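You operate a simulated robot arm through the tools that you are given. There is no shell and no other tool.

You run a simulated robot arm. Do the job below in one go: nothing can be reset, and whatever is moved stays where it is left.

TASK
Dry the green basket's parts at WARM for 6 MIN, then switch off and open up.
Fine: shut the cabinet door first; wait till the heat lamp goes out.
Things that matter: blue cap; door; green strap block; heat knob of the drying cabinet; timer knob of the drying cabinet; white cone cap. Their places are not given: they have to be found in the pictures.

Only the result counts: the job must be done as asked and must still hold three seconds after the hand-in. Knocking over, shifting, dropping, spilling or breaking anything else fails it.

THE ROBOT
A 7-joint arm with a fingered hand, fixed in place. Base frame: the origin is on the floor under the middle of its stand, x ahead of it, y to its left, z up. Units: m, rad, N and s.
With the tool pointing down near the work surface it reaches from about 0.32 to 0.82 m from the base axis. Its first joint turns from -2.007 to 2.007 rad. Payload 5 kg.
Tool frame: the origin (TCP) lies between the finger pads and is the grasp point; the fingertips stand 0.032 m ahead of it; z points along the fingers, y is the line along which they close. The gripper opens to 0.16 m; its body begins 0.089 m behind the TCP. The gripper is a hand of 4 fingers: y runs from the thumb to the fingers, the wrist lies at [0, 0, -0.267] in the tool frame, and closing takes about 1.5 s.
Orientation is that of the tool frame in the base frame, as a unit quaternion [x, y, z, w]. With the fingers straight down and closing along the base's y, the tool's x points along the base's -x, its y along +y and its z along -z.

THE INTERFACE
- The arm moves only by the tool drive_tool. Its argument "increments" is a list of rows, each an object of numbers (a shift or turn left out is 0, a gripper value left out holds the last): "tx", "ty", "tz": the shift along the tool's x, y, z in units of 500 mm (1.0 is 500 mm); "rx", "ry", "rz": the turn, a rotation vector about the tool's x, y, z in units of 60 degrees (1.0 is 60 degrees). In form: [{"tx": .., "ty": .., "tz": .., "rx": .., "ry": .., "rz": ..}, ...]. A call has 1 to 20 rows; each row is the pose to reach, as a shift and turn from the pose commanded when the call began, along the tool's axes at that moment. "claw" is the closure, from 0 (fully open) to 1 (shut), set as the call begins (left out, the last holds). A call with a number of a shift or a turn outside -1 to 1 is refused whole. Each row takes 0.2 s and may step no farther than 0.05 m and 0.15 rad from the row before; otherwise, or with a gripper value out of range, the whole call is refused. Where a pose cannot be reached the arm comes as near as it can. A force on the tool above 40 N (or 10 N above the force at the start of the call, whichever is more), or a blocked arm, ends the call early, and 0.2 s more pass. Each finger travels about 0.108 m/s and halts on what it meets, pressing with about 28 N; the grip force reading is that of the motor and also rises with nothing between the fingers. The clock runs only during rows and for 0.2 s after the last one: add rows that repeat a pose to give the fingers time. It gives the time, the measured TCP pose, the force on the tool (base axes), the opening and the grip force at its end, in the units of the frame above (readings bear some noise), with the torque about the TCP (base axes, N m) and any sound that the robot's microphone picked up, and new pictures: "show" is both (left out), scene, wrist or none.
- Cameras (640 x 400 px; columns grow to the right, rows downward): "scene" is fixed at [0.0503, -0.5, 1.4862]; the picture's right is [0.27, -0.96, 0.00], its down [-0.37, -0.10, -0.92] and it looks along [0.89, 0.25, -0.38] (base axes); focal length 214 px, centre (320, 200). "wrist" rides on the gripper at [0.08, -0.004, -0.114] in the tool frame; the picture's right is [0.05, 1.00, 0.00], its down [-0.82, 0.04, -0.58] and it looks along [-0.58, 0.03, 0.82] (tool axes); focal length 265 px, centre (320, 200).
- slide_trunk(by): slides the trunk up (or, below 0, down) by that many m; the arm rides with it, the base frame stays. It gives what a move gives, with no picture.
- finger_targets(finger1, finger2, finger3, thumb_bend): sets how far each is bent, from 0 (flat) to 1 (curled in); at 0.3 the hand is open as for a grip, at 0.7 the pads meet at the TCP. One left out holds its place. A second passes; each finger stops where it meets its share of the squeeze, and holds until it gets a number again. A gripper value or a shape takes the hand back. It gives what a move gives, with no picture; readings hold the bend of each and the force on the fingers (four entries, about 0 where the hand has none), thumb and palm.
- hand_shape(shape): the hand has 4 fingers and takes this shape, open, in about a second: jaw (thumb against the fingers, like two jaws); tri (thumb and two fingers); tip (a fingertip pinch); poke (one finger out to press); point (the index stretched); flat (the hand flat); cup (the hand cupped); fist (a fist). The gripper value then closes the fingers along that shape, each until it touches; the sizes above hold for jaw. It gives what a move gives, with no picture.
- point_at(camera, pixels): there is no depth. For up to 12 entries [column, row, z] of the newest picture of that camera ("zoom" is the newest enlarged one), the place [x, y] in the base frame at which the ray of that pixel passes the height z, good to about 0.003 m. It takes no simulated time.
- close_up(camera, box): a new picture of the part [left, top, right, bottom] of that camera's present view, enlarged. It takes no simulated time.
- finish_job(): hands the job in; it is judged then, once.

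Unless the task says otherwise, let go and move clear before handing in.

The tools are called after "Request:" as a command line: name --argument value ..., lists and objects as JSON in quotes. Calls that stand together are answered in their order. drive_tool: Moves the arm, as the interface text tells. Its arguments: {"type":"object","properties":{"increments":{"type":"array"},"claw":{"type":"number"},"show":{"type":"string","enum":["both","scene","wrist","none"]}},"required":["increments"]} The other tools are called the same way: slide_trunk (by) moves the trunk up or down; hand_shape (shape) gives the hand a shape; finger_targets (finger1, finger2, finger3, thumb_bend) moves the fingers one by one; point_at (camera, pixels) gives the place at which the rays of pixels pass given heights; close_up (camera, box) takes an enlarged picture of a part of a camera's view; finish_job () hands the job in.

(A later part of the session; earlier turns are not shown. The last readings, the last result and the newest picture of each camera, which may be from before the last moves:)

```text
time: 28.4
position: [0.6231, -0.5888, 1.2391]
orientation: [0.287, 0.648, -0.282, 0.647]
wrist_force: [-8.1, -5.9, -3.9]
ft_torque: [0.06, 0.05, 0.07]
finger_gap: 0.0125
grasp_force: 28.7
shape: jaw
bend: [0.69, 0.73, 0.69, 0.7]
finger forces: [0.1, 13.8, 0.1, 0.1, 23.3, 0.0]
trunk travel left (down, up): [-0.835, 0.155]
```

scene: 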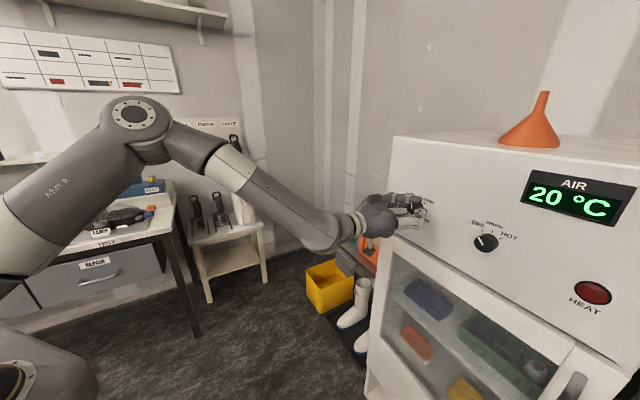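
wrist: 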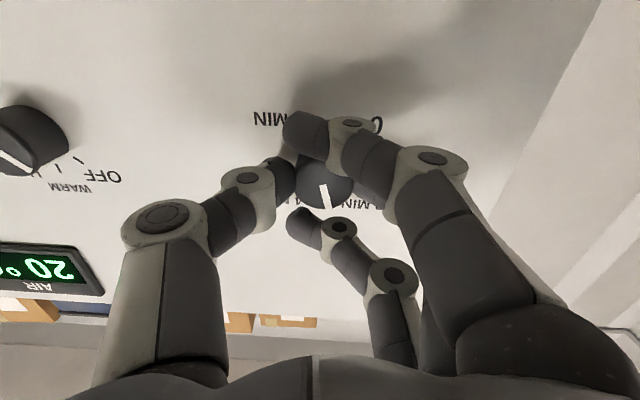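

The pointer now stands about 18° left of straight up, as expected after 118° of turn. I'll keep turning clockwise.

Request:
drive_tool --increments '[{"rz": 0.1}, {"rz": 0.2}, {"rz": 0.3}, {"rz": 0.4}, {"rz": 0.5}, {"rz": 0.6}, {"rz": 0.7}, {"rz": 0.8}, {"rz": 0.9}, {"rz": 0.98}]' --show "both"

```text
time: 30.6
position: [0.6247, -0.5888, 1.2397]
orientation: [0.567, 0.425, 0.072, 0.702]
wrist_force: [-12.7, 2.6, -18.1]
ft_torque: [0.32, 0.29, -0.09]
finger_gap: 0.0131
grasp_force: 28.1
shape: jaw
bend: [0.69, 0.73, 0.69, 0.7]
finger forces: [0.0, 10.6, 0.1, 0.0, 30.0, 0.0]
trunk travel left (down, up): [-0.835, 0.155]
```

scene: 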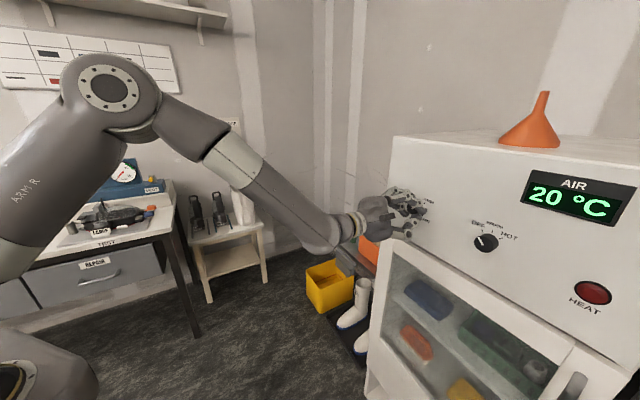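
wrist: 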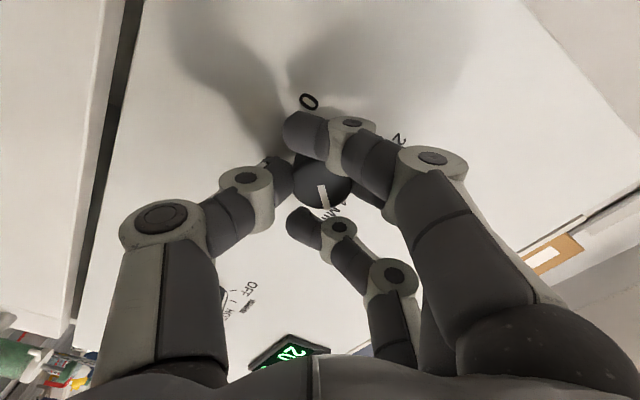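

About 176° is done and the pointer is holding with the grip. The thumb is loaded at 30 N, so I'll ease the hand slightly off it and keep turning.

Request:
drive_tool --increments '[{"ty": -0.002, "rz": 0.1}, {"ty": -0.004, "rz": 0.2}, {"ty": -0.004, "rz": 0.3}, {"ty": -0.004, "rz": 0.4}, {"ty": -0.004, "rz": 0.5}, {"ty": -0.004, "rz": 0.6}, {"ty": -0.004, "rz": 0.7}, {"ty": -0.004, "rz": 0.8}, {"ty": -0.004, "rz": 0.9}, {"ty": -0.004, "rz": 0.98}]' --show "both"

```text
time: 32.8
position: [0.6254, -0.5883, 1.2392]
orientation: [0.701, 0.093, 0.408, 0.578]
wrist_force: [-1.9, 9.7, -16.4]
ft_torque: [0.27, 0.23, 0.2]
finger_gap: 0.0136
grasp_force: 28.4
shape: jaw
bend: [0.69, 0.72, 0.69, 0.71]
finger forces: [0.1, 11.9, 0.0, 0.1, 28.9, 0.0]
trunk travel left (down, up): [-0.835, 0.155]
```

scene: 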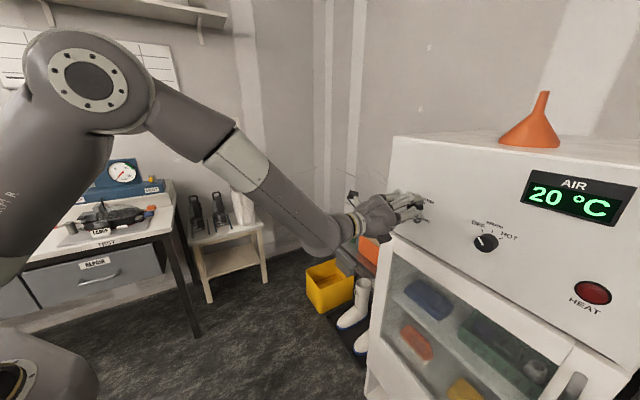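
wrist: 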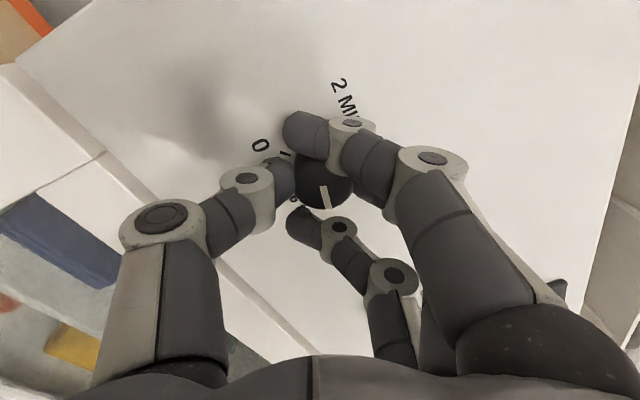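

About 235° is done. I'll turn the last 35° toward the 6 MIN tick and then inspect the pointer.

Request:
drive_tool --increments '[{"rz": 0.1}, {"rz": 0.2}, {"rz": 0.3}, {"rz": 0.4}, {"rz": 0.5}, {"rz": 0.57}, {"rz": 0.57}]' --show "both"

Request:
close_up --camera "wrist" --box '[240, 130, 400, 230]'

Request:
close_up --camera "scene" --box '[370, 170, 466, 230]'

```text
time: 34.4
position: [0.6265, -0.5876, 1.2398]
orientation: [0.697, -0.117, 0.559, 0.432]
wrist_force: [3.8, 11.5, -11.2]
ft_torque: [0.03, 0.3, 0.29]
finger_gap: 0.0136
grasp_force: 27.7
shape: jaw
bend: [0.69, 0.72, 0.69, 0.71]
finger forces: [0.0, 11.9, 0.0, 0.0, 27.4, 0.1]
trunk travel left (down, up): [-0.835, 0.155]
```

scene: 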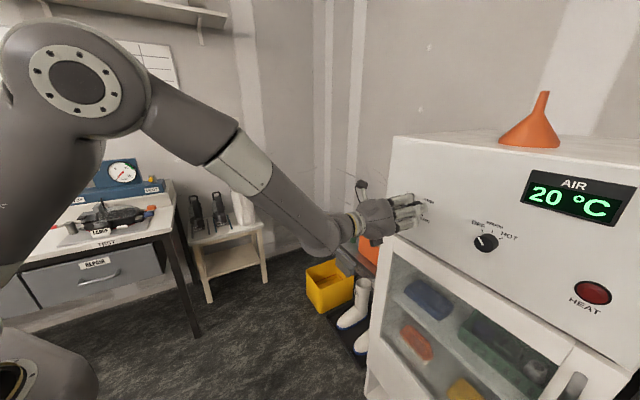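
wrist: 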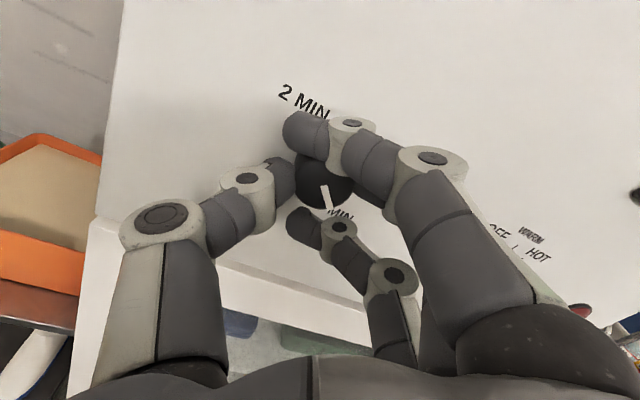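

```text
4.00 times, centred on (320, 180) of wrist
```

zoom: 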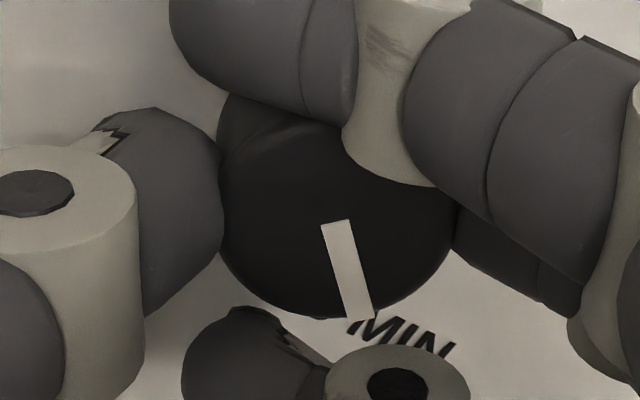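

```text
6.67 times, centred on (418, 200) of scene
```

zoom: 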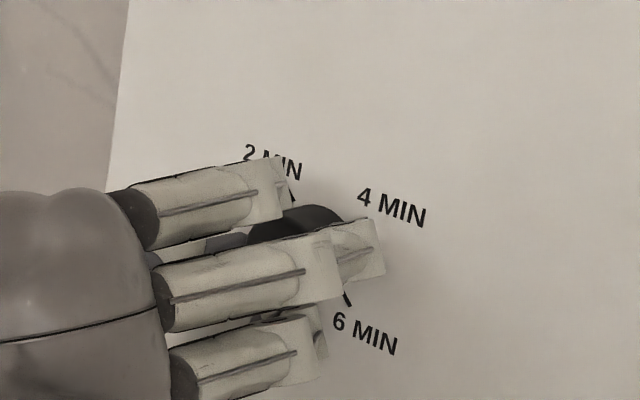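

The pointer now points to the start of the "6 MIN" label after about 269°. I'll open the fingers and back straight off to see it properly.

Request:
drive_tool --increments '[{"tz": 0}, {"tz": 0}, {"tz": 0}, {"tz": 0}, {"tz": 0}, {"tz": -0.05}, {"tz": -0.1}, {"tz": -0.16}, {"tz": -0.16}]' --claw 0.2 --show "both"

Request:
close_up --camera "wrist" --box '[240, 70, 400, 170]'

Request:
close_up --camera "scene" --box '[370, 170, 466, 230]'

```text
time: 36.4
position: [0.5706, -0.5301, 1.2373]
orientation: [0.698, -0.118, 0.559, 0.432]
wrist_force: [0.7, 0.5, 0.0]
ft_torque: [0.01, 0.01, -0.01]
finger_gap: 0.1276
grasp_force: 0.1
shape: jaw
bend: [0.59, 0.59, 0.59, 0.55]
finger forces: [0.0, 0.0, 0.0, 0.0, 0.1, 0.0]
trunk travel left (down, up): [-0.835, 0.155]
```

scene: 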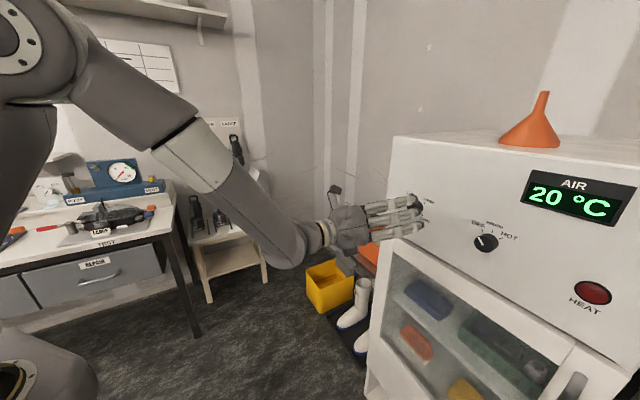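
wrist: 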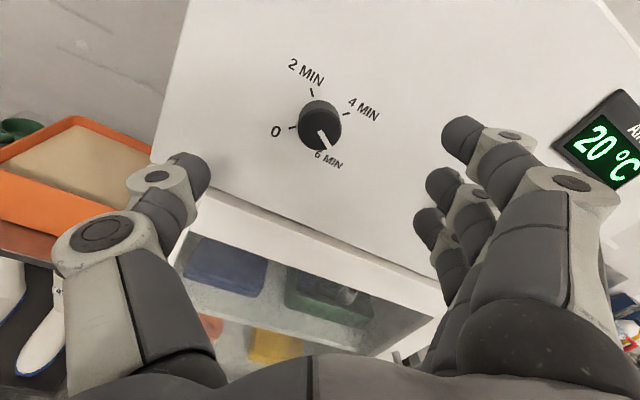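

```text
4.00 times, centred on (320, 120) of wrist
```

zoom: 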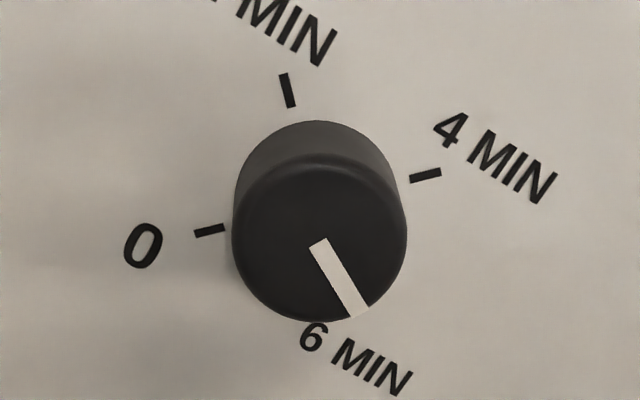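

```text
6.67 times, centred on (418, 200) of scene
```

zoom: 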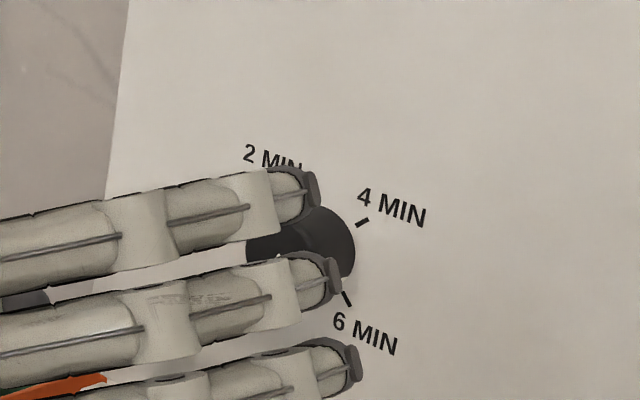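

The pointer looks roughly 6–10° short of the 6 MIN tick, so either the grip slipped or the timer is running back. I'll wait a moment and compare.

Request:
drive_tool --increments '[{"tz": 0}, {"tz": 0}, {"tz": 0}, {"tz": 0}, {"tz": 0}, {"tz": 0}, {"tz": 0}, {"tz": 0}, {"tz": 0}, {"tz": 0}]' --show "wrist"

Request:
close_up --camera "wrist" --box '[240, 70, 400, 170]'

```text
time: 38.5
position: [0.5704, -0.5301, 1.2393]
orientation: [0.697, -0.118, 0.559, 0.433]
wrist_force: [0.8, -0.1, 0.7]
ft_torque: [-0.01, -0.01, 0.05]
finger_gap: 0.1276
grasp_force: 0.1
shape: jaw
bend: [0.59, 0.59, 0.59, 0.55]
finger forces: [0.0, 0.0, 0.1, 0.1, 0.0, 0.1]
trunk travel left (down, up): [-0.835, 0.155]
```

wrist: 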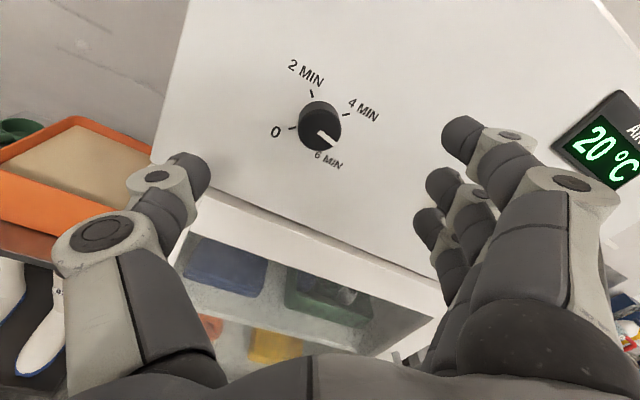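

```text
4.00 times, centred on (320, 120) of wrist
```

zoom: 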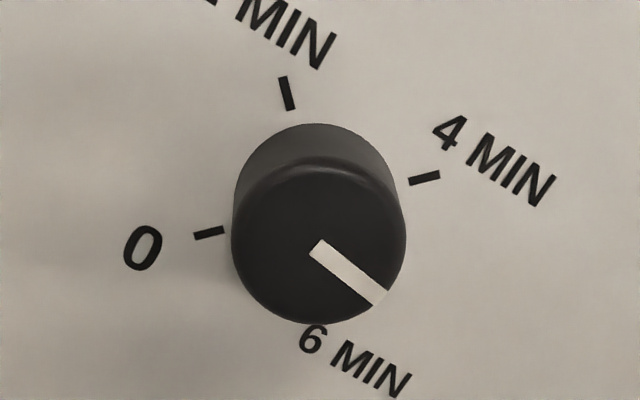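

In 2.1 s the pointer has run back about 20°, so it is a clockwork timer that counts down (about 10°/s) once released. Heat must therefore be set first, so I'll let the timer run down with heat off and meanwhile bring the hand back toward the heat knob.

Request:
drive_tool --increments '[{"rz": -0.14}, {"rz": -0.28}, {"rz": -0.42}, {"rz": -0.56}, {"rz": -0.7}, {"rz": -0.84}, {"rz": -0.98}, {"rz": -0.98}]' --show "none" --claw 0.4

Request:
drive_tool --increments '[{"rz": -0.14}, {"rz": -0.28}, {"rz": -0.42}, {"rz": -0.56}, {"rz": -0.7}, {"rz": -0.84}, {"rz": -0.98}, {"rz": -0.98}]' --show "none"

Request:
drive_tool --increments '[{"rz": -0.14}, {"rz": -0.28}, {"rz": -0.42}, {"rz": -0.57}, {"rz": -0.57}]' --show "both"

```text
time: 40.4
position: [0.57, -0.5304, 1.2381]
orientation: [0.665, 0.241, 0.274, 0.652]
wrist_force: [-0.1, 0.0, 0.2]
ft_torque: [-0.02, -0.01, -0.01]
finger_gap: 0.0967
grasp_force: 0.0
shape: jaw
bend: [0.71, 0.71, 0.71, 0.69]
finger forces: [0.0, 0.1, 0.0, 0.1, 0.0, 0.0]
trunk travel left (down, up): [-0.835, 0.155]
```

```text
time: 42.1
position: [0.5685, -0.5299, 1.241]
orientation: [0.462, 0.536, -0.082, 0.702]
wrist_force: [0.1, -0.9, -0.1]
ft_torque: [0.02, -0.01, 0.0]
finger_gap: 0.0964
grasp_force: 0.1
shape: jaw
bend: [0.71, 0.71, 0.71, 0.69]
finger forces: [0.1, 0.1, 0.1, 0.0, 0.1, 0.1]
trunk travel left (down, up): [-0.835, 0.155]
```

```text
refused: row 4 steps farther than a row can; nothing moved
```

One row was too large and nothing moved on that call. I'll redo it with smaller steps, combined with the shift across to the heat-knob standoff.

Request:
drive_tool --increments '[{"tx": -0.036, "ty": -0.062, "tz": 0.003, "rz": -0.114}, {"tx": -0.073, "ty": -0.123, "tz": 0.006, "rz": -0.228}, {"tx": -0.109, "ty": -0.185, "tz": 0.009, "rz": -0.342}, {"tx": -0.146, "ty": -0.246, "tz": 0.012, "rz": -0.456}, {"tx": -0.182, "ty": -0.308, "tz": 0.015, "rz": -0.57}, {"tx": -0.182, "ty": -0.308, "tz": 0.015, "rz": -0.57}]' --show "both"

Request:
close_up --camera "wrist" --box '[240, 70, 400, 170]'

Request:
close_up --camera "scene" --box '[370, 160, 530, 260]'

```text
time: 43.5
position: [0.4429, -0.6574, 1.2278]
orientation: [0.283, 0.649, -0.284, 0.647]
wrist_force: [0.2, 0.9, 1.2]
ft_torque: [0.03, 0.03, 0.02]
finger_gap: 0.0962
grasp_force: 0.0
shape: jaw
bend: [0.71, 0.71, 0.71, 0.69]
finger forces: [0.1, 0.0, 0.0, 0.0, 0.0, 0.0]
trunk travel left (down, up): [-0.835, 0.155]
```

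scene: 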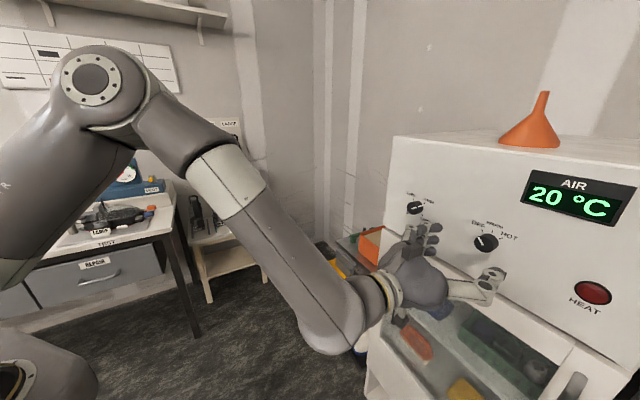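
wrist: 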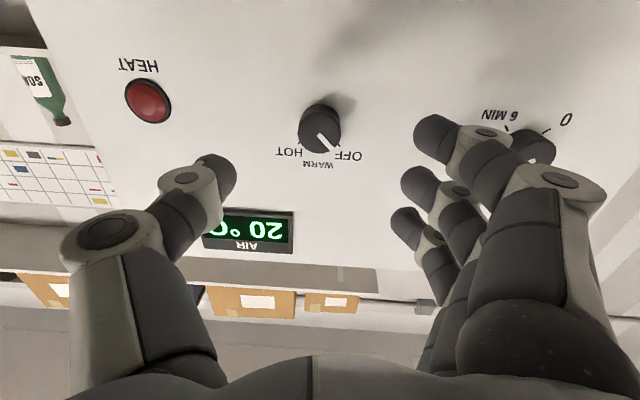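

```text
4.00 times, centred on (320, 120) of wrist
```

zoom: 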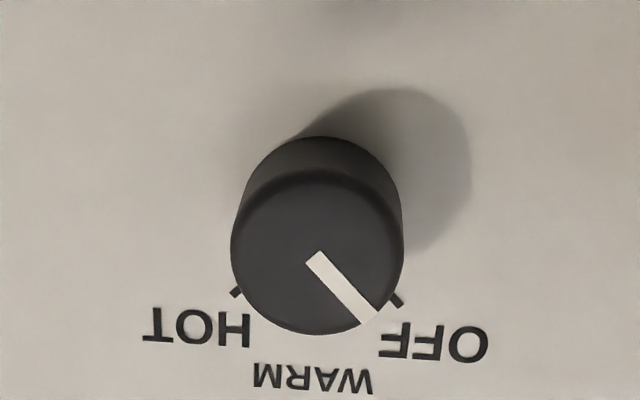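

```text
4.00 times, centred on (450, 210) of scene
```

zoom: 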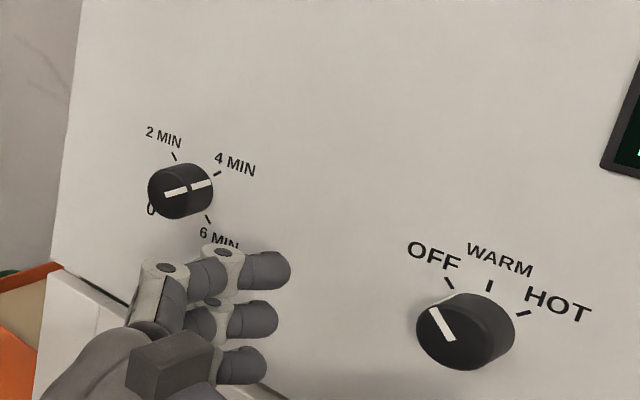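

The heat knob is centred to within about 3 mm and still at OFF, and the timer has run back to about 4 MIN. I'll move in to straddle the heat knob and wait there until the timer reaches 0.

Request:
drive_tool --increments '[{"tx": -0.005, "ty": -0.0015, "tz": 0.04}, {"tx": -0.005, "ty": -0.0015, "tz": 0.08}, {"tx": -0.005, "ty": -0.0015, "tz": 0.12}, {"tx": -0.005, "ty": -0.0015, "tz": 0.15}, {"tx": -0.005, "ty": -0.0015, "tz": 0.164}, {"tx": -0.005, "ty": -0.0015, "tz": 0.164}, {"tx": -0.005, "ty": -0.0015, "tz": 0.164}, {"tx": -0.005, "ty": -0.0015, "tz": 0.164}, {"tx": -0.005, "ty": -0.0015, "tz": 0.164}, {"tx": -0.005, "ty": -0.0015, "tz": 0.164}, {"tx": -0.005, "ty": -0.0015, "tz": 0.164}, {"tx": -0.005, "ty": -0.0015, "tz": 0.164}, {"tx": -0.005, "ty": -0.0015, "tz": 0.164}, {"tx": -0.005, "ty": -0.0015, "tz": 0.164}, {"tx": -0.005, "ty": -0.0015, "tz": 0.164}, {"tx": -0.005, "ty": -0.0015, "tz": 0.164}, {"tx": -0.005, "ty": -0.0015, "tz": 0.164}, {"tx": -0.005, "ty": -0.0015, "tz": 0.164}, {"tx": -0.005, "ty": -0.0015, "tz": 0.164}, {"tx": -0.005, "ty": -0.0015, "tz": 0.164}]' --show "both"

Request:
close_up --camera "scene" --box '[370, 160, 530, 260]'

```text
time: 47.8
position: [0.4984, -0.718, 1.2312]
orientation: [0.285, 0.647, -0.284, 0.647]
wrist_force: [-0.6, -0.2, -0.8]
ft_torque: [0.01, -0.04, -0.01]
finger_gap: 0.0964
grasp_force: 0.0
shape: jaw
bend: [0.71, 0.71, 0.71, 0.69]
finger forces: [0.0, 0.0, 0.0, 0.1, 0.0, 0.0]
trunk travel left (down, up): [-0.835, 0.155]
```

scene: 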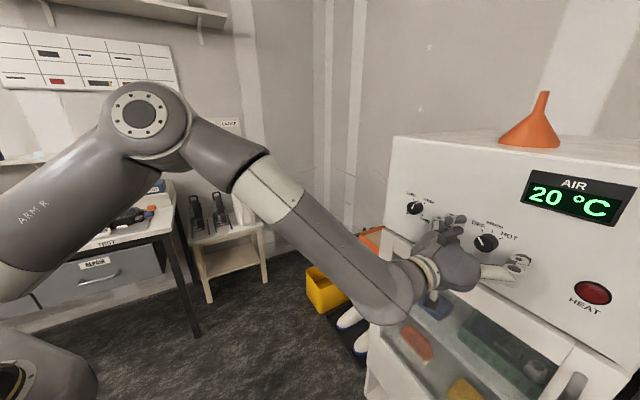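
wrist: 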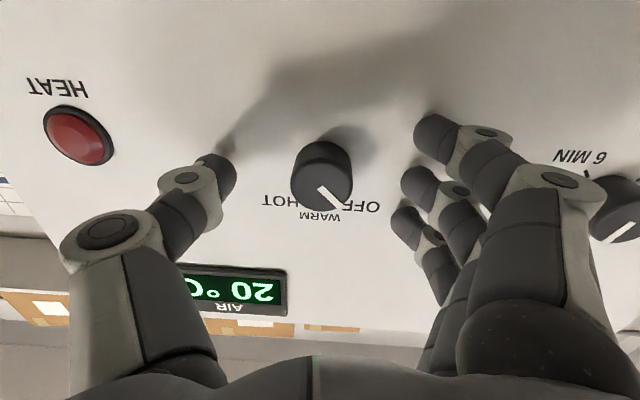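

```text
4.00 times, centred on (450, 210) of scene
```

zoom: 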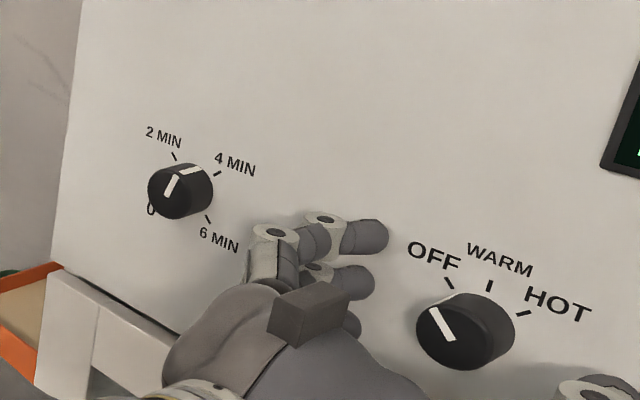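

The timer is between 4 and 2 MIN and still running back, and the fingers straddle the heat knob without touching. I'll wait for the timer to reach 0.

Request:
drive_tool --increments '[{"tz": 0}, {"tz": 0}, {"tz": 0}, {"tz": 0}, {"tz": 0}, {"tz": 0}, {"tz": 0}, {"tz": 0}, {"tz": 0}, {"tz": 0}, {"tz": 0}, {"tz": 0}, {"tz": 0}, {"tz": 0}, {"tz": 0}, {"tz": 0}, {"tz": 0}, {"tz": 0}, {"tz": 0}, {"tz": 0}]' --show "none"

Request:
drive_tool --increments '[{"tz": 0}, {"tz": 0}, {"tz": 0}, {"tz": 0}, {"tz": 0}, {"tz": 0}, {"tz": 0}, {"tz": 0}, {"tz": 0}, {"tz": 0}, {"tz": 0}, {"tz": 0}, {"tz": 0}, {"tz": 0}, {"tz": 0}, {"tz": 0}, {"tz": 0}, {"tz": 0}, {"tz": 0}, {"tz": 0}]' --show "none"

Request:
drive_tool --increments '[{"tz": 0}, {"tz": 0}, {"tz": 0}, {"tz": 0}, {"tz": 0}, {"tz": 0}, {"tz": 0}, {"tz": 0}, {"tz": 0}, {"tz": 0}, {"tz": 0}, {"tz": 0}, {"tz": 0}, {"tz": 0}, {"tz": 0}, {"tz": 0}, {"tz": 0}, {"tz": 0}, {"tz": 0}, {"tz": 0}]' --show "none"

Request:
drive_tool --increments '[{"tz": 0}, {"tz": 0}, {"tz": 0}, {"tz": 0}, {"tz": 0}, {"tz": 0}, {"tz": 0}, {"tz": 0}, {"tz": 0}, {"tz": 0}]' --show "both"

Request:
close_up --camera "scene" --box '[370, 160, 530, 260]'

```text
time: 52.0
position: [0.4985, -0.7178, 1.2303]
orientation: [0.284, 0.648, -0.283, 0.648]
wrist_force: [-1.3, -0.3, 0.0]
ft_torque: [-0.03, 0.01, -0.01]
finger_gap: 0.0963
grasp_force: 0.1
shape: jaw
bend: [0.71, 0.71, 0.71, 0.69]
finger forces: [0.0, 0.0, 0.0, 0.0, 0.0, 0.0]
trunk travel left (down, up): [-0.835, 0.155]
```

```text
time: 56.1
position: [0.4978, -0.7177, 1.2296]
orientation: [0.285, 0.648, -0.283, 0.647]
wrist_force: [0.1, 0.4, 0.9]
ft_torque: [0.02, 0.0, 0.02]
finger_gap: 0.0965
grasp_force: 0.0
shape: jaw
bend: [0.71, 0.71, 0.71, 0.69]
finger forces: [0.0, 0.0, 0.0, 0.1, 0.0, 0.0]
trunk travel left (down, up): [-0.835, 0.155]
```

```text
time: 60.4
position: [0.4976, -0.7172, 1.23]
orientation: [0.285, 0.647, -0.284, 0.647]
wrist_force: [0.0, 0.0, -0.4]
ft_torque: [0.02, -0.01, 0.01]
finger_gap: 0.0965
grasp_force: 0.1
shape: jaw
bend: [0.71, 0.71, 0.71, 0.69]
finger forces: [0.0, 0.1, 0.0, 0.0, 0.0, 0.1]
trunk travel left (down, up): [-0.835, 0.155]
```

```text
time: 62.5
position: [0.498, -0.7177, 1.2294]
orientation: [0.286, 0.648, -0.284, 0.647]
wrist_force: [0.2, -1.0, -0.3]
ft_torque: [0.04, -0.01, -0.02]
finger_gap: 0.0964
grasp_force: 0.1
shape: jaw
bend: [0.71, 0.71, 0.71, 0.69]
finger forces: [0.0, 0.0, 0.0, 0.0, 0.0, 0.1]
trunk travel left (down, up): [-0.835, 0.155]
```

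scene: 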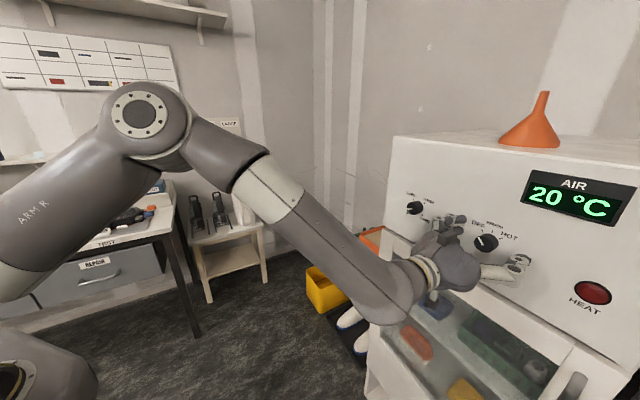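
wrist: 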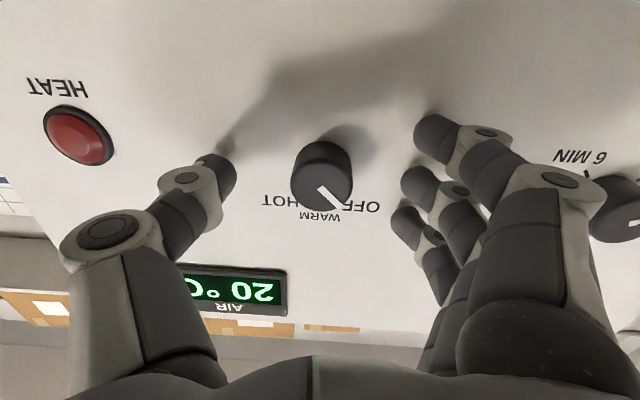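

```text
4.00 times, centred on (450, 210) of scene
```

zoom: 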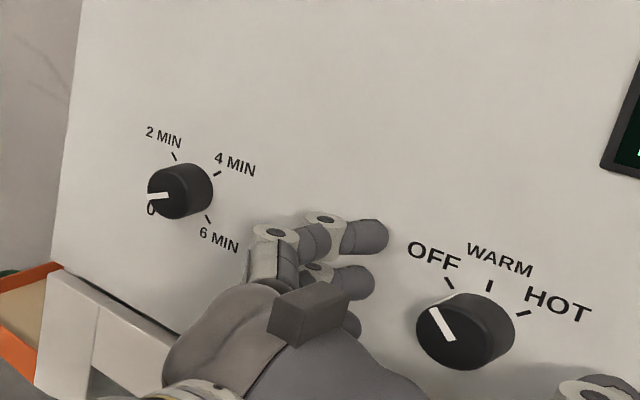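

The timer pointer still has about 30° to go to 0, so the rate is nearer 7.5°/s, or about 6 s per marked minute. I'll wait a little longer.

Request:
drive_tool --increments '[{"tz": 0}, {"tz": 0}, {"tz": 0}, {"tz": 0}, {"tz": 0}, {"tz": 0}, {"tz": 0}, {"tz": 0}, {"tz": 0}, {"tz": 0}, {"tz": 0}, {"tz": 0}, {"tz": 0}, {"tz": 0}, {"tz": 0}, {"tz": 0}, {"tz": 0}, {"tz": 0}, {"tz": 0}, {"tz": 0}]' --show "none"

Request:
drive_tool --increments '[{"tz": 0}, {"tz": 0}, {"tz": 0}, {"tz": 0}, {"tz": 0}, {"tz": 0}, {"tz": 0}, {"tz": 0}, {"tz": 0}, {"tz": 0}]' --show "scene"

Request:
close_up --camera "scene" --box '[370, 160, 530, 260]'

```text
time: 66.8
position: [0.4987, -0.7177, 1.2297]
orientation: [0.285, 0.648, -0.283, 0.647]
wrist_force: [0.0, 0.7, -0.4]
ft_torque: [0.02, 0.03, -0.01]
finger_gap: 0.0964
grasp_force: 0.1
shape: jaw
bend: [0.71, 0.71, 0.71, 0.69]
finger forces: [0.0, 0.1, 0.0, 0.0, 0.1, 0.0]
trunk travel left (down, up): [-0.835, 0.155]
```

```text
time: 69.0
position: [0.4989, -0.7173, 1.2299]
orientation: [0.285, 0.648, -0.284, 0.647]
wrist_force: [-0.3, -0.7, -0.1]
ft_torque: [-0.02, 0.01, 0.03]
finger_gap: 0.0963
grasp_force: 0.1
shape: jaw
bend: [0.71, 0.71, 0.71, 0.69]
finger forces: [0.1, 0.0, 0.0, 0.0, 0.0, 0.1]
trunk travel left (down, up): [-0.835, 0.155]
```

scene: 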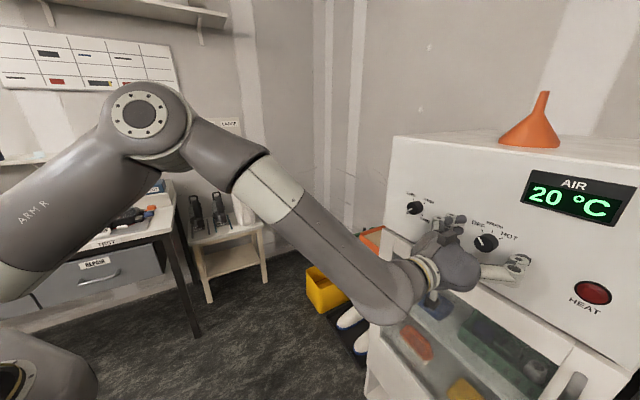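

```text
4.00 times, centred on (450, 210) of scene
```

zoom: 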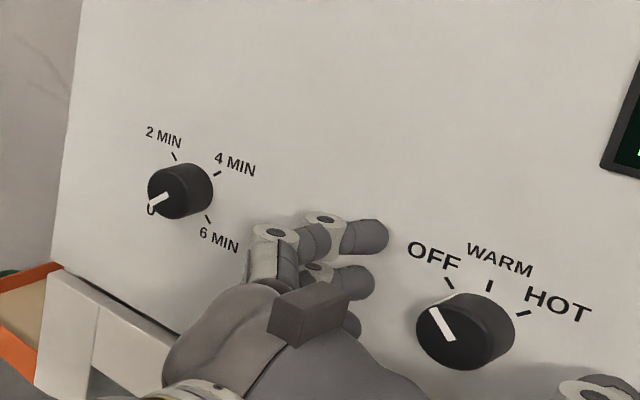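

The timer pointer is back at 0 and heat is still OFF, so the state is clean. I'll now grip the heat knob.

Request:
drive_tool --increments '[{"tz": 0}, {"tz": 0}, {"tz": 0}, {"tz": 0}, {"tz": 0}, {"tz": 0}, {"tz": 0}]' --claw 1 --show "wrist"

Request:
close_up --camera "wrist" --box '[240, 130, 400, 230]'

```text
time: 70.5
position: [0.4958, -0.7203, 1.2294]
orientation: [0.285, 0.647, -0.285, 0.647]
wrist_force: [-5.6, -9.3, 1.5]
ft_torque: [-0.02, -0.04, 0.0]
finger_gap: 0.0121
grasp_force: 28.1
shape: jaw
bend: [0.69, 0.73, 0.69, 0.7]
finger forces: [0.0, 12.6, 0.1, 0.0, 23.8, 0.1]
trunk travel left (down, up): [-0.835, 0.155]
```

wrist: 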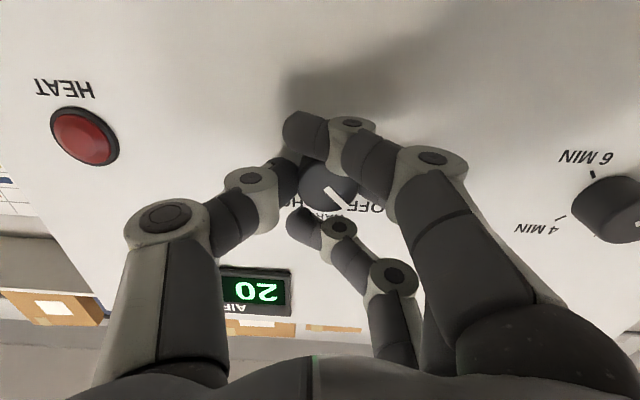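

```text
4.00 times, centred on (320, 180) of wrist
```

zoom: 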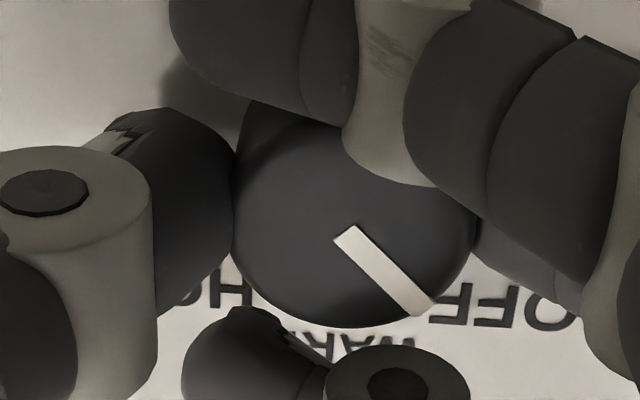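

Finger 2 and the thumb hold the heat knob, and projected onto the panel its pointer sits 44–45° left of WARM. I'll turn it 45° clockwise.

Request:
drive_tool --increments '[{"rz": 0.1}, {"rz": 0.2}, {"rz": 0.3}, {"rz": 0.4}, {"rz": 0.5}, {"rz": 0.6}, {"rz": 0.7}, {"rz": 0.75}, {"rz": 0.75}]' --show "both"

Request:
close_up --camera "scene" --box '[370, 160, 530, 260]'

Request:
close_up --camera "wrist" --box '[240, 130, 400, 230]'

```text
time: 72.5
position: [0.4976, -0.7187, 1.2285]
orientation: [0.512, 0.49, -0.014, 0.706]
wrist_force: [-11.5, -3.9, -15.4]
ft_torque: [0.23, 0.22, -0.15]
finger_gap: 0.0126
grasp_force: 27.8
shape: jaw
bend: [0.69, 0.73, 0.69, 0.7]
finger forces: [0.0, 10.7, 0.0, 0.0, 29.0, 0.0]
trunk travel left (down, up): [-0.835, 0.155]
```

scene: 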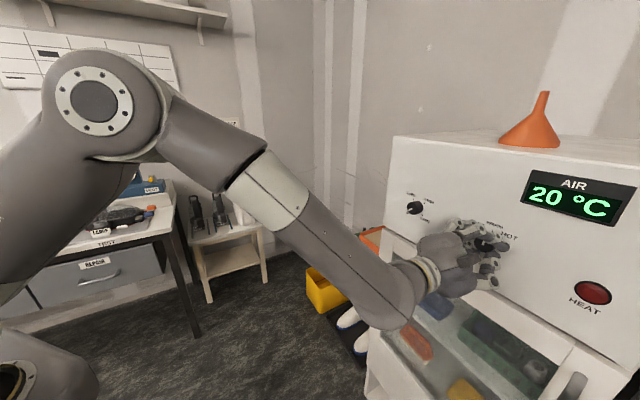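
wrist: 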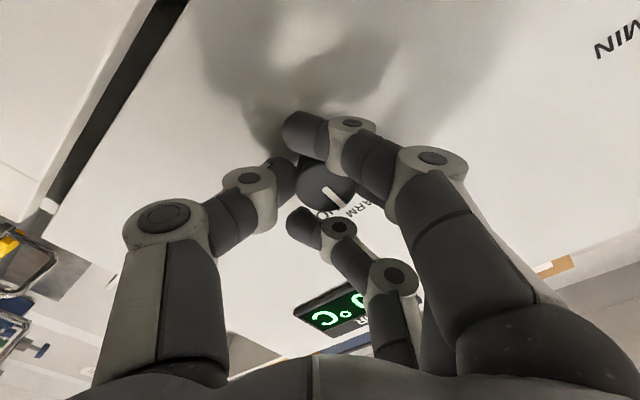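

```text
4.00 times, centred on (450, 210) of scene
```

zoom: 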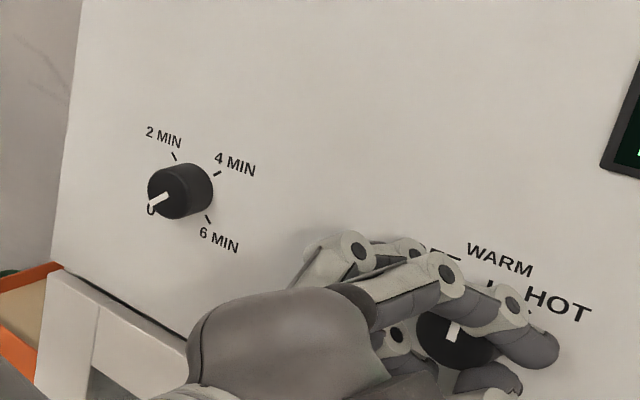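

```text
4.00 times, centred on (320, 180) of wrist
```

zoom: 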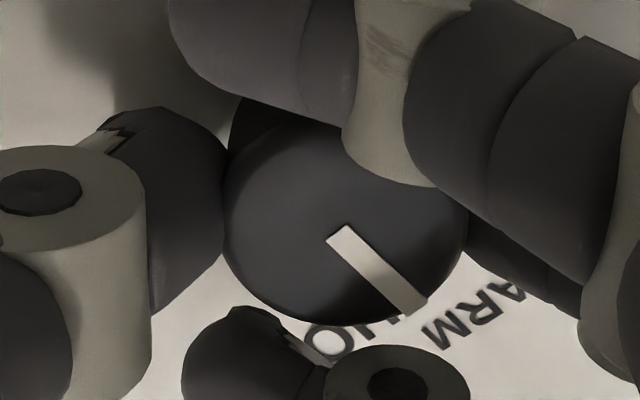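

The heat pointer now aims at the start of "WARM", and the lamp stays dark since the timer is at 0. I'll release and back off to verify.

Request:
drive_tool --increments '[{"tz": 0}, {"tz": 0}, {"tz": 0}, {"tz": 0}, {"tz": 0}, {"tz": -0.05}, {"tz": -0.1}, {"tz": -0.16}, {"tz": -0.16}]' --claw 0.3 --show "both"

Request:
close_up --camera "wrist" --box '[240, 80, 400, 180]'

Request:
close_up --camera "scene" --box '[400, 160, 560, 260]'

```text
time: 74.5
position: [0.4452, -0.6579, 1.229]
orientation: [0.511, 0.489, -0.014, 0.707]
wrist_force: [-0.2, 0.5, 0.3]
ft_torque: [0.01, 0.01, 0.05]
finger_gap: 0.1118
grasp_force: 0.1
shape: jaw
bend: [0.66, 0.67, 0.67, 0.63]
finger forces: [0.1, 0.1, 0.0, 0.0, 0.1, 0.0]
trunk travel left (down, up): [-0.835, 0.155]
```

scene: 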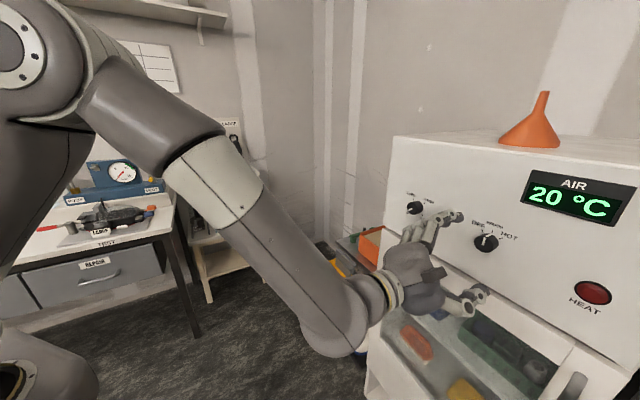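
wrist: 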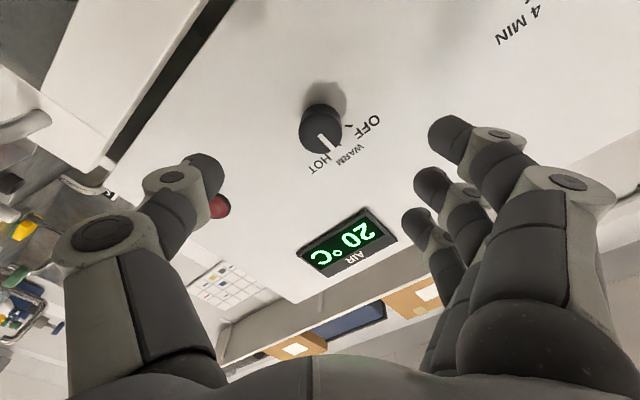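

```text
4.00 times, centred on (320, 130) of wrist
```

zoom: 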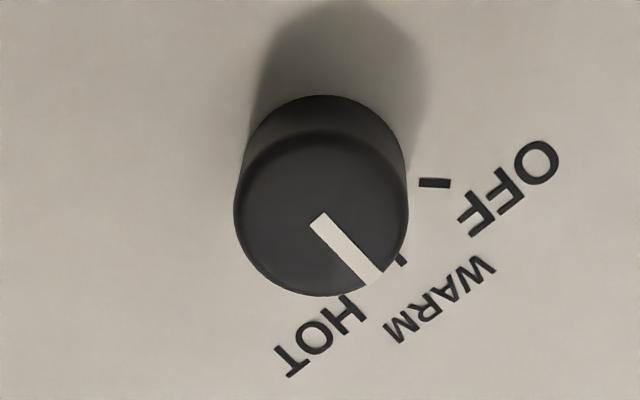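

```text
4.00 times, centred on (480, 210) of scene
```

zoom: 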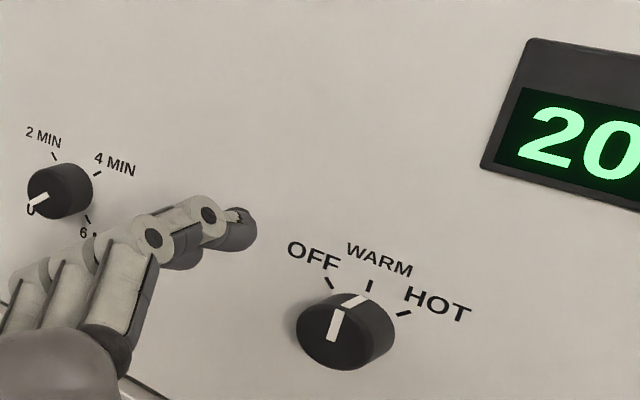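

Heat is set cleanly on WARM, the timer is at 0, and the lamp is off. I'll bring the hand back to the timer, winding the wrist anticlockwise on the way for a single 270° turn.

Request:
drive_tool --increments '[{"tx": 0.034, "ty": 0.039, "tz": -0.01, "rz": -0.14}, {"tx": 0.068, "ty": 0.077, "tz": -0.019, "rz": -0.28}, {"tx": 0.102, "ty": 0.116, "tz": -0.019, "rz": -0.42}, {"tx": 0.137, "ty": 0.154, "tz": -0.019, "rz": -0.56}, {"tx": 0.171, "ty": 0.193, "tz": -0.019, "rz": -0.7}, {"tx": 0.205, "ty": 0.231, "tz": -0.019, "rz": -0.84}, {"tx": 0.239, "ty": 0.27, "tz": -0.019, "rz": -0.98}, {"tx": 0.239, "ty": 0.27, "tz": -0.019, "rz": -0.98}]' --claw 0.2 --show "none"

Request:
drive_tool --increments '[{"rz": -0.14}, {"rz": -0.28}, {"rz": -0.42}, {"rz": -0.56}, {"rz": -0.7}, {"rz": -0.84}, {"rz": -0.98}, {"rz": -0.98}]' --show "none"

Request:
drive_tool --increments '[{"rz": -0.13}, {"rz": -0.26}, {"rz": -0.39}, {"rz": -0.52}, {"rz": -0.65}, {"rz": -0.75}, {"rz": -0.75}]' --show "both"

Request:
close_up --camera "wrist" --box '[240, 70, 400, 170]'

```text
time: 76.3
position: [0.5687, -0.53, 1.2436]
orientation: [0.204, 0.677, -0.36, 0.608]
wrist_force: [-0.2, -0.2, 0.2]
ft_torque: [0.03, -0.01, 0.04]
finger_gap: 0.1279
grasp_force: 0.0
shape: jaw
bend: [0.59, 0.59, 0.59, 0.55]
finger forces: [0.1, 0.0, 0.0, 0.1, 0.1, 0.0]
trunk travel left (down, up): [-0.835, 0.155]
```

```text
time: 78.2
position: [0.5698, -0.5283, 1.2413]
orientation: [-0.155, 0.69, -0.613, 0.354]
wrist_force: [0.4, -0.7, 0.5]
ft_torque: [-0.02, -0.03, 0.03]
finger_gap: 0.1278
grasp_force: 0.0
shape: jaw
bend: [0.59, 0.59, 0.59, 0.55]
finger forces: [0.1, 0.0, 0.0, 0.1, 0.0, 0.1]
trunk travel left (down, up): [-0.835, 0.155]
```

```text
time: 79.8
position: [0.5696, -0.5295, 1.2423]
orientation: [0.407, -0.578, 0.701, -0.094]
wrist_force: [0.0, 0.2, 0.6]
ft_torque: [0.0, -0.07, 0.01]
finger_gap: 0.1275
grasp_force: 0.1
shape: jaw
bend: [0.59, 0.59, 0.59, 0.55]
finger forces: [0.0, 0.0, 0.0, 0.0, 0.1, 0.0]
trunk travel left (down, up): [-0.835, 0.155]
```

scene: 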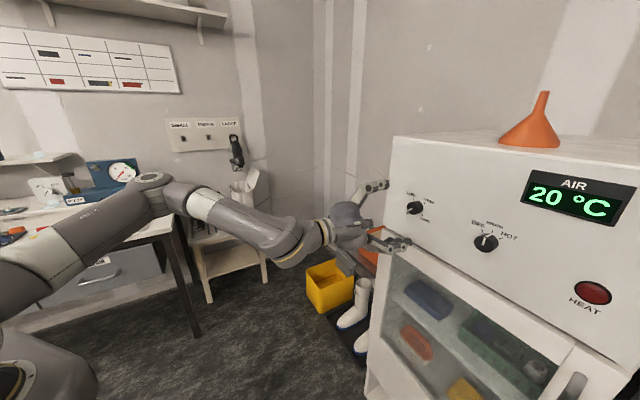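
wrist: 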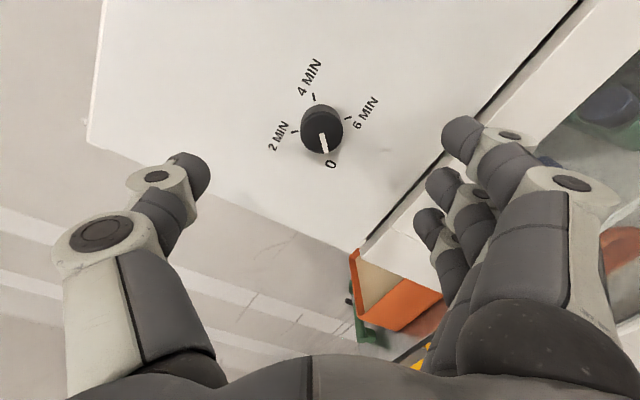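

```text
4.00 times, centred on (320, 120) of wrist
```

zoom: 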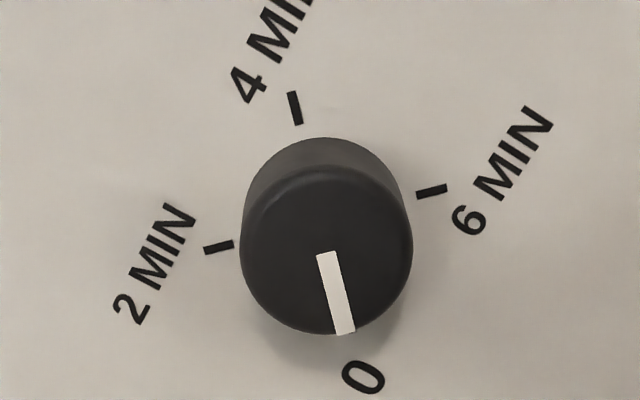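

The timer knob is centred to about 1 mm and still at 0. I'll move in and close on it.

Request:
drive_tool --increments '[{"tx": -0.0026, "ty": 0.0024, "tz": 0.05}, {"tx": -0.0026, "ty": 0.0024, "tz": 0.1}, {"tx": -0.0026, "ty": 0.0024, "tz": 0.14}, {"tx": -0.0026, "ty": 0.0024, "tz": 0.162}, {"tx": -0.0026, "ty": 0.0024, "tz": 0.162}]' --show "none"

Request:
drive_tool --increments '[{"tz": 0}, {"tz": 0}, {"tz": 0}, {"tz": 0}, {"tz": 0}, {"tz": 0}, {"tz": 0}]' --claw 1 --show "both"

Request:
close_up --camera "wrist" --box '[240, 130, 400, 230]'

```text
time: 81.0
position: [0.6258, -0.5867, 1.2394]
orientation: [0.407, -0.578, 0.701, -0.094]
wrist_force: [-0.6, 0.9, -0.8]
ft_torque: [-0.02, -0.01, 0.0]
finger_gap: 0.1278
grasp_force: 0.0
shape: jaw
bend: [0.59, 0.59, 0.59, 0.55]
finger forces: [0.1, 0.1, 0.1, 0.0, 0.1, 0.1]
trunk travel left (down, up): [-0.835, 0.155]
```

```text
time: 82.5
position: [0.6254, -0.5878, 1.2422]
orientation: [0.407, -0.578, 0.701, -0.095]
wrist_force: [8.3, -2.4, 14.0]
ft_torque: [-0.15, -0.08, -0.02]
finger_gap: 0.0127
grasp_force: 28.0
shape: jaw
bend: [0.69, 0.72, 0.69, 0.7]
finger forces: [0.1, 10.5, 0.0, 0.0, 24.1, 0.1]
trunk travel left (down, up): [-0.835, 0.155]
```

scene: 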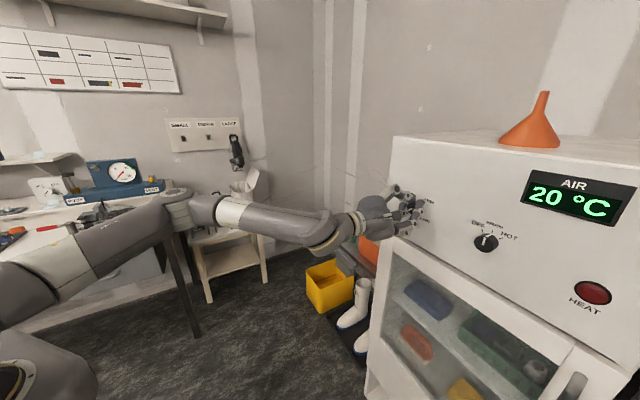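
wrist: 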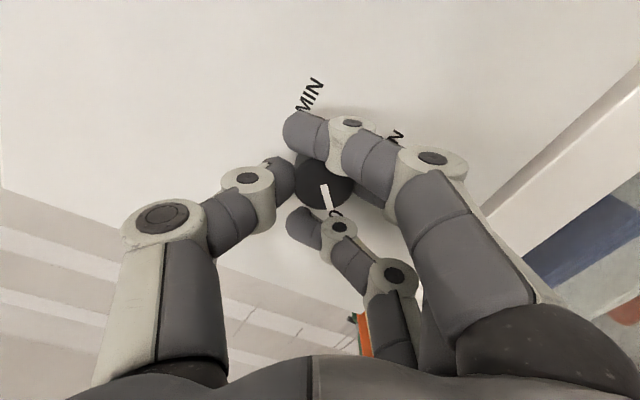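

```text
4.00 times, centred on (320, 180) of wrist
```

zoom: 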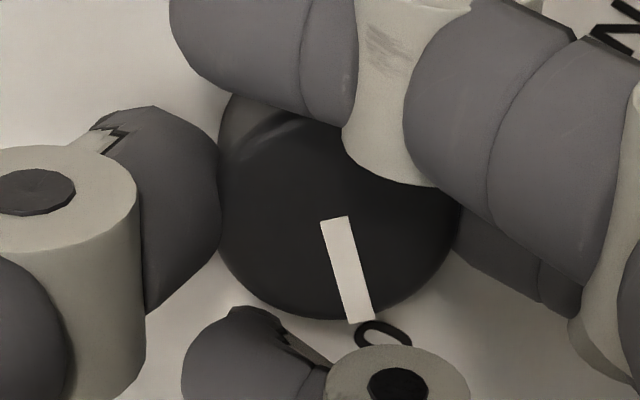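

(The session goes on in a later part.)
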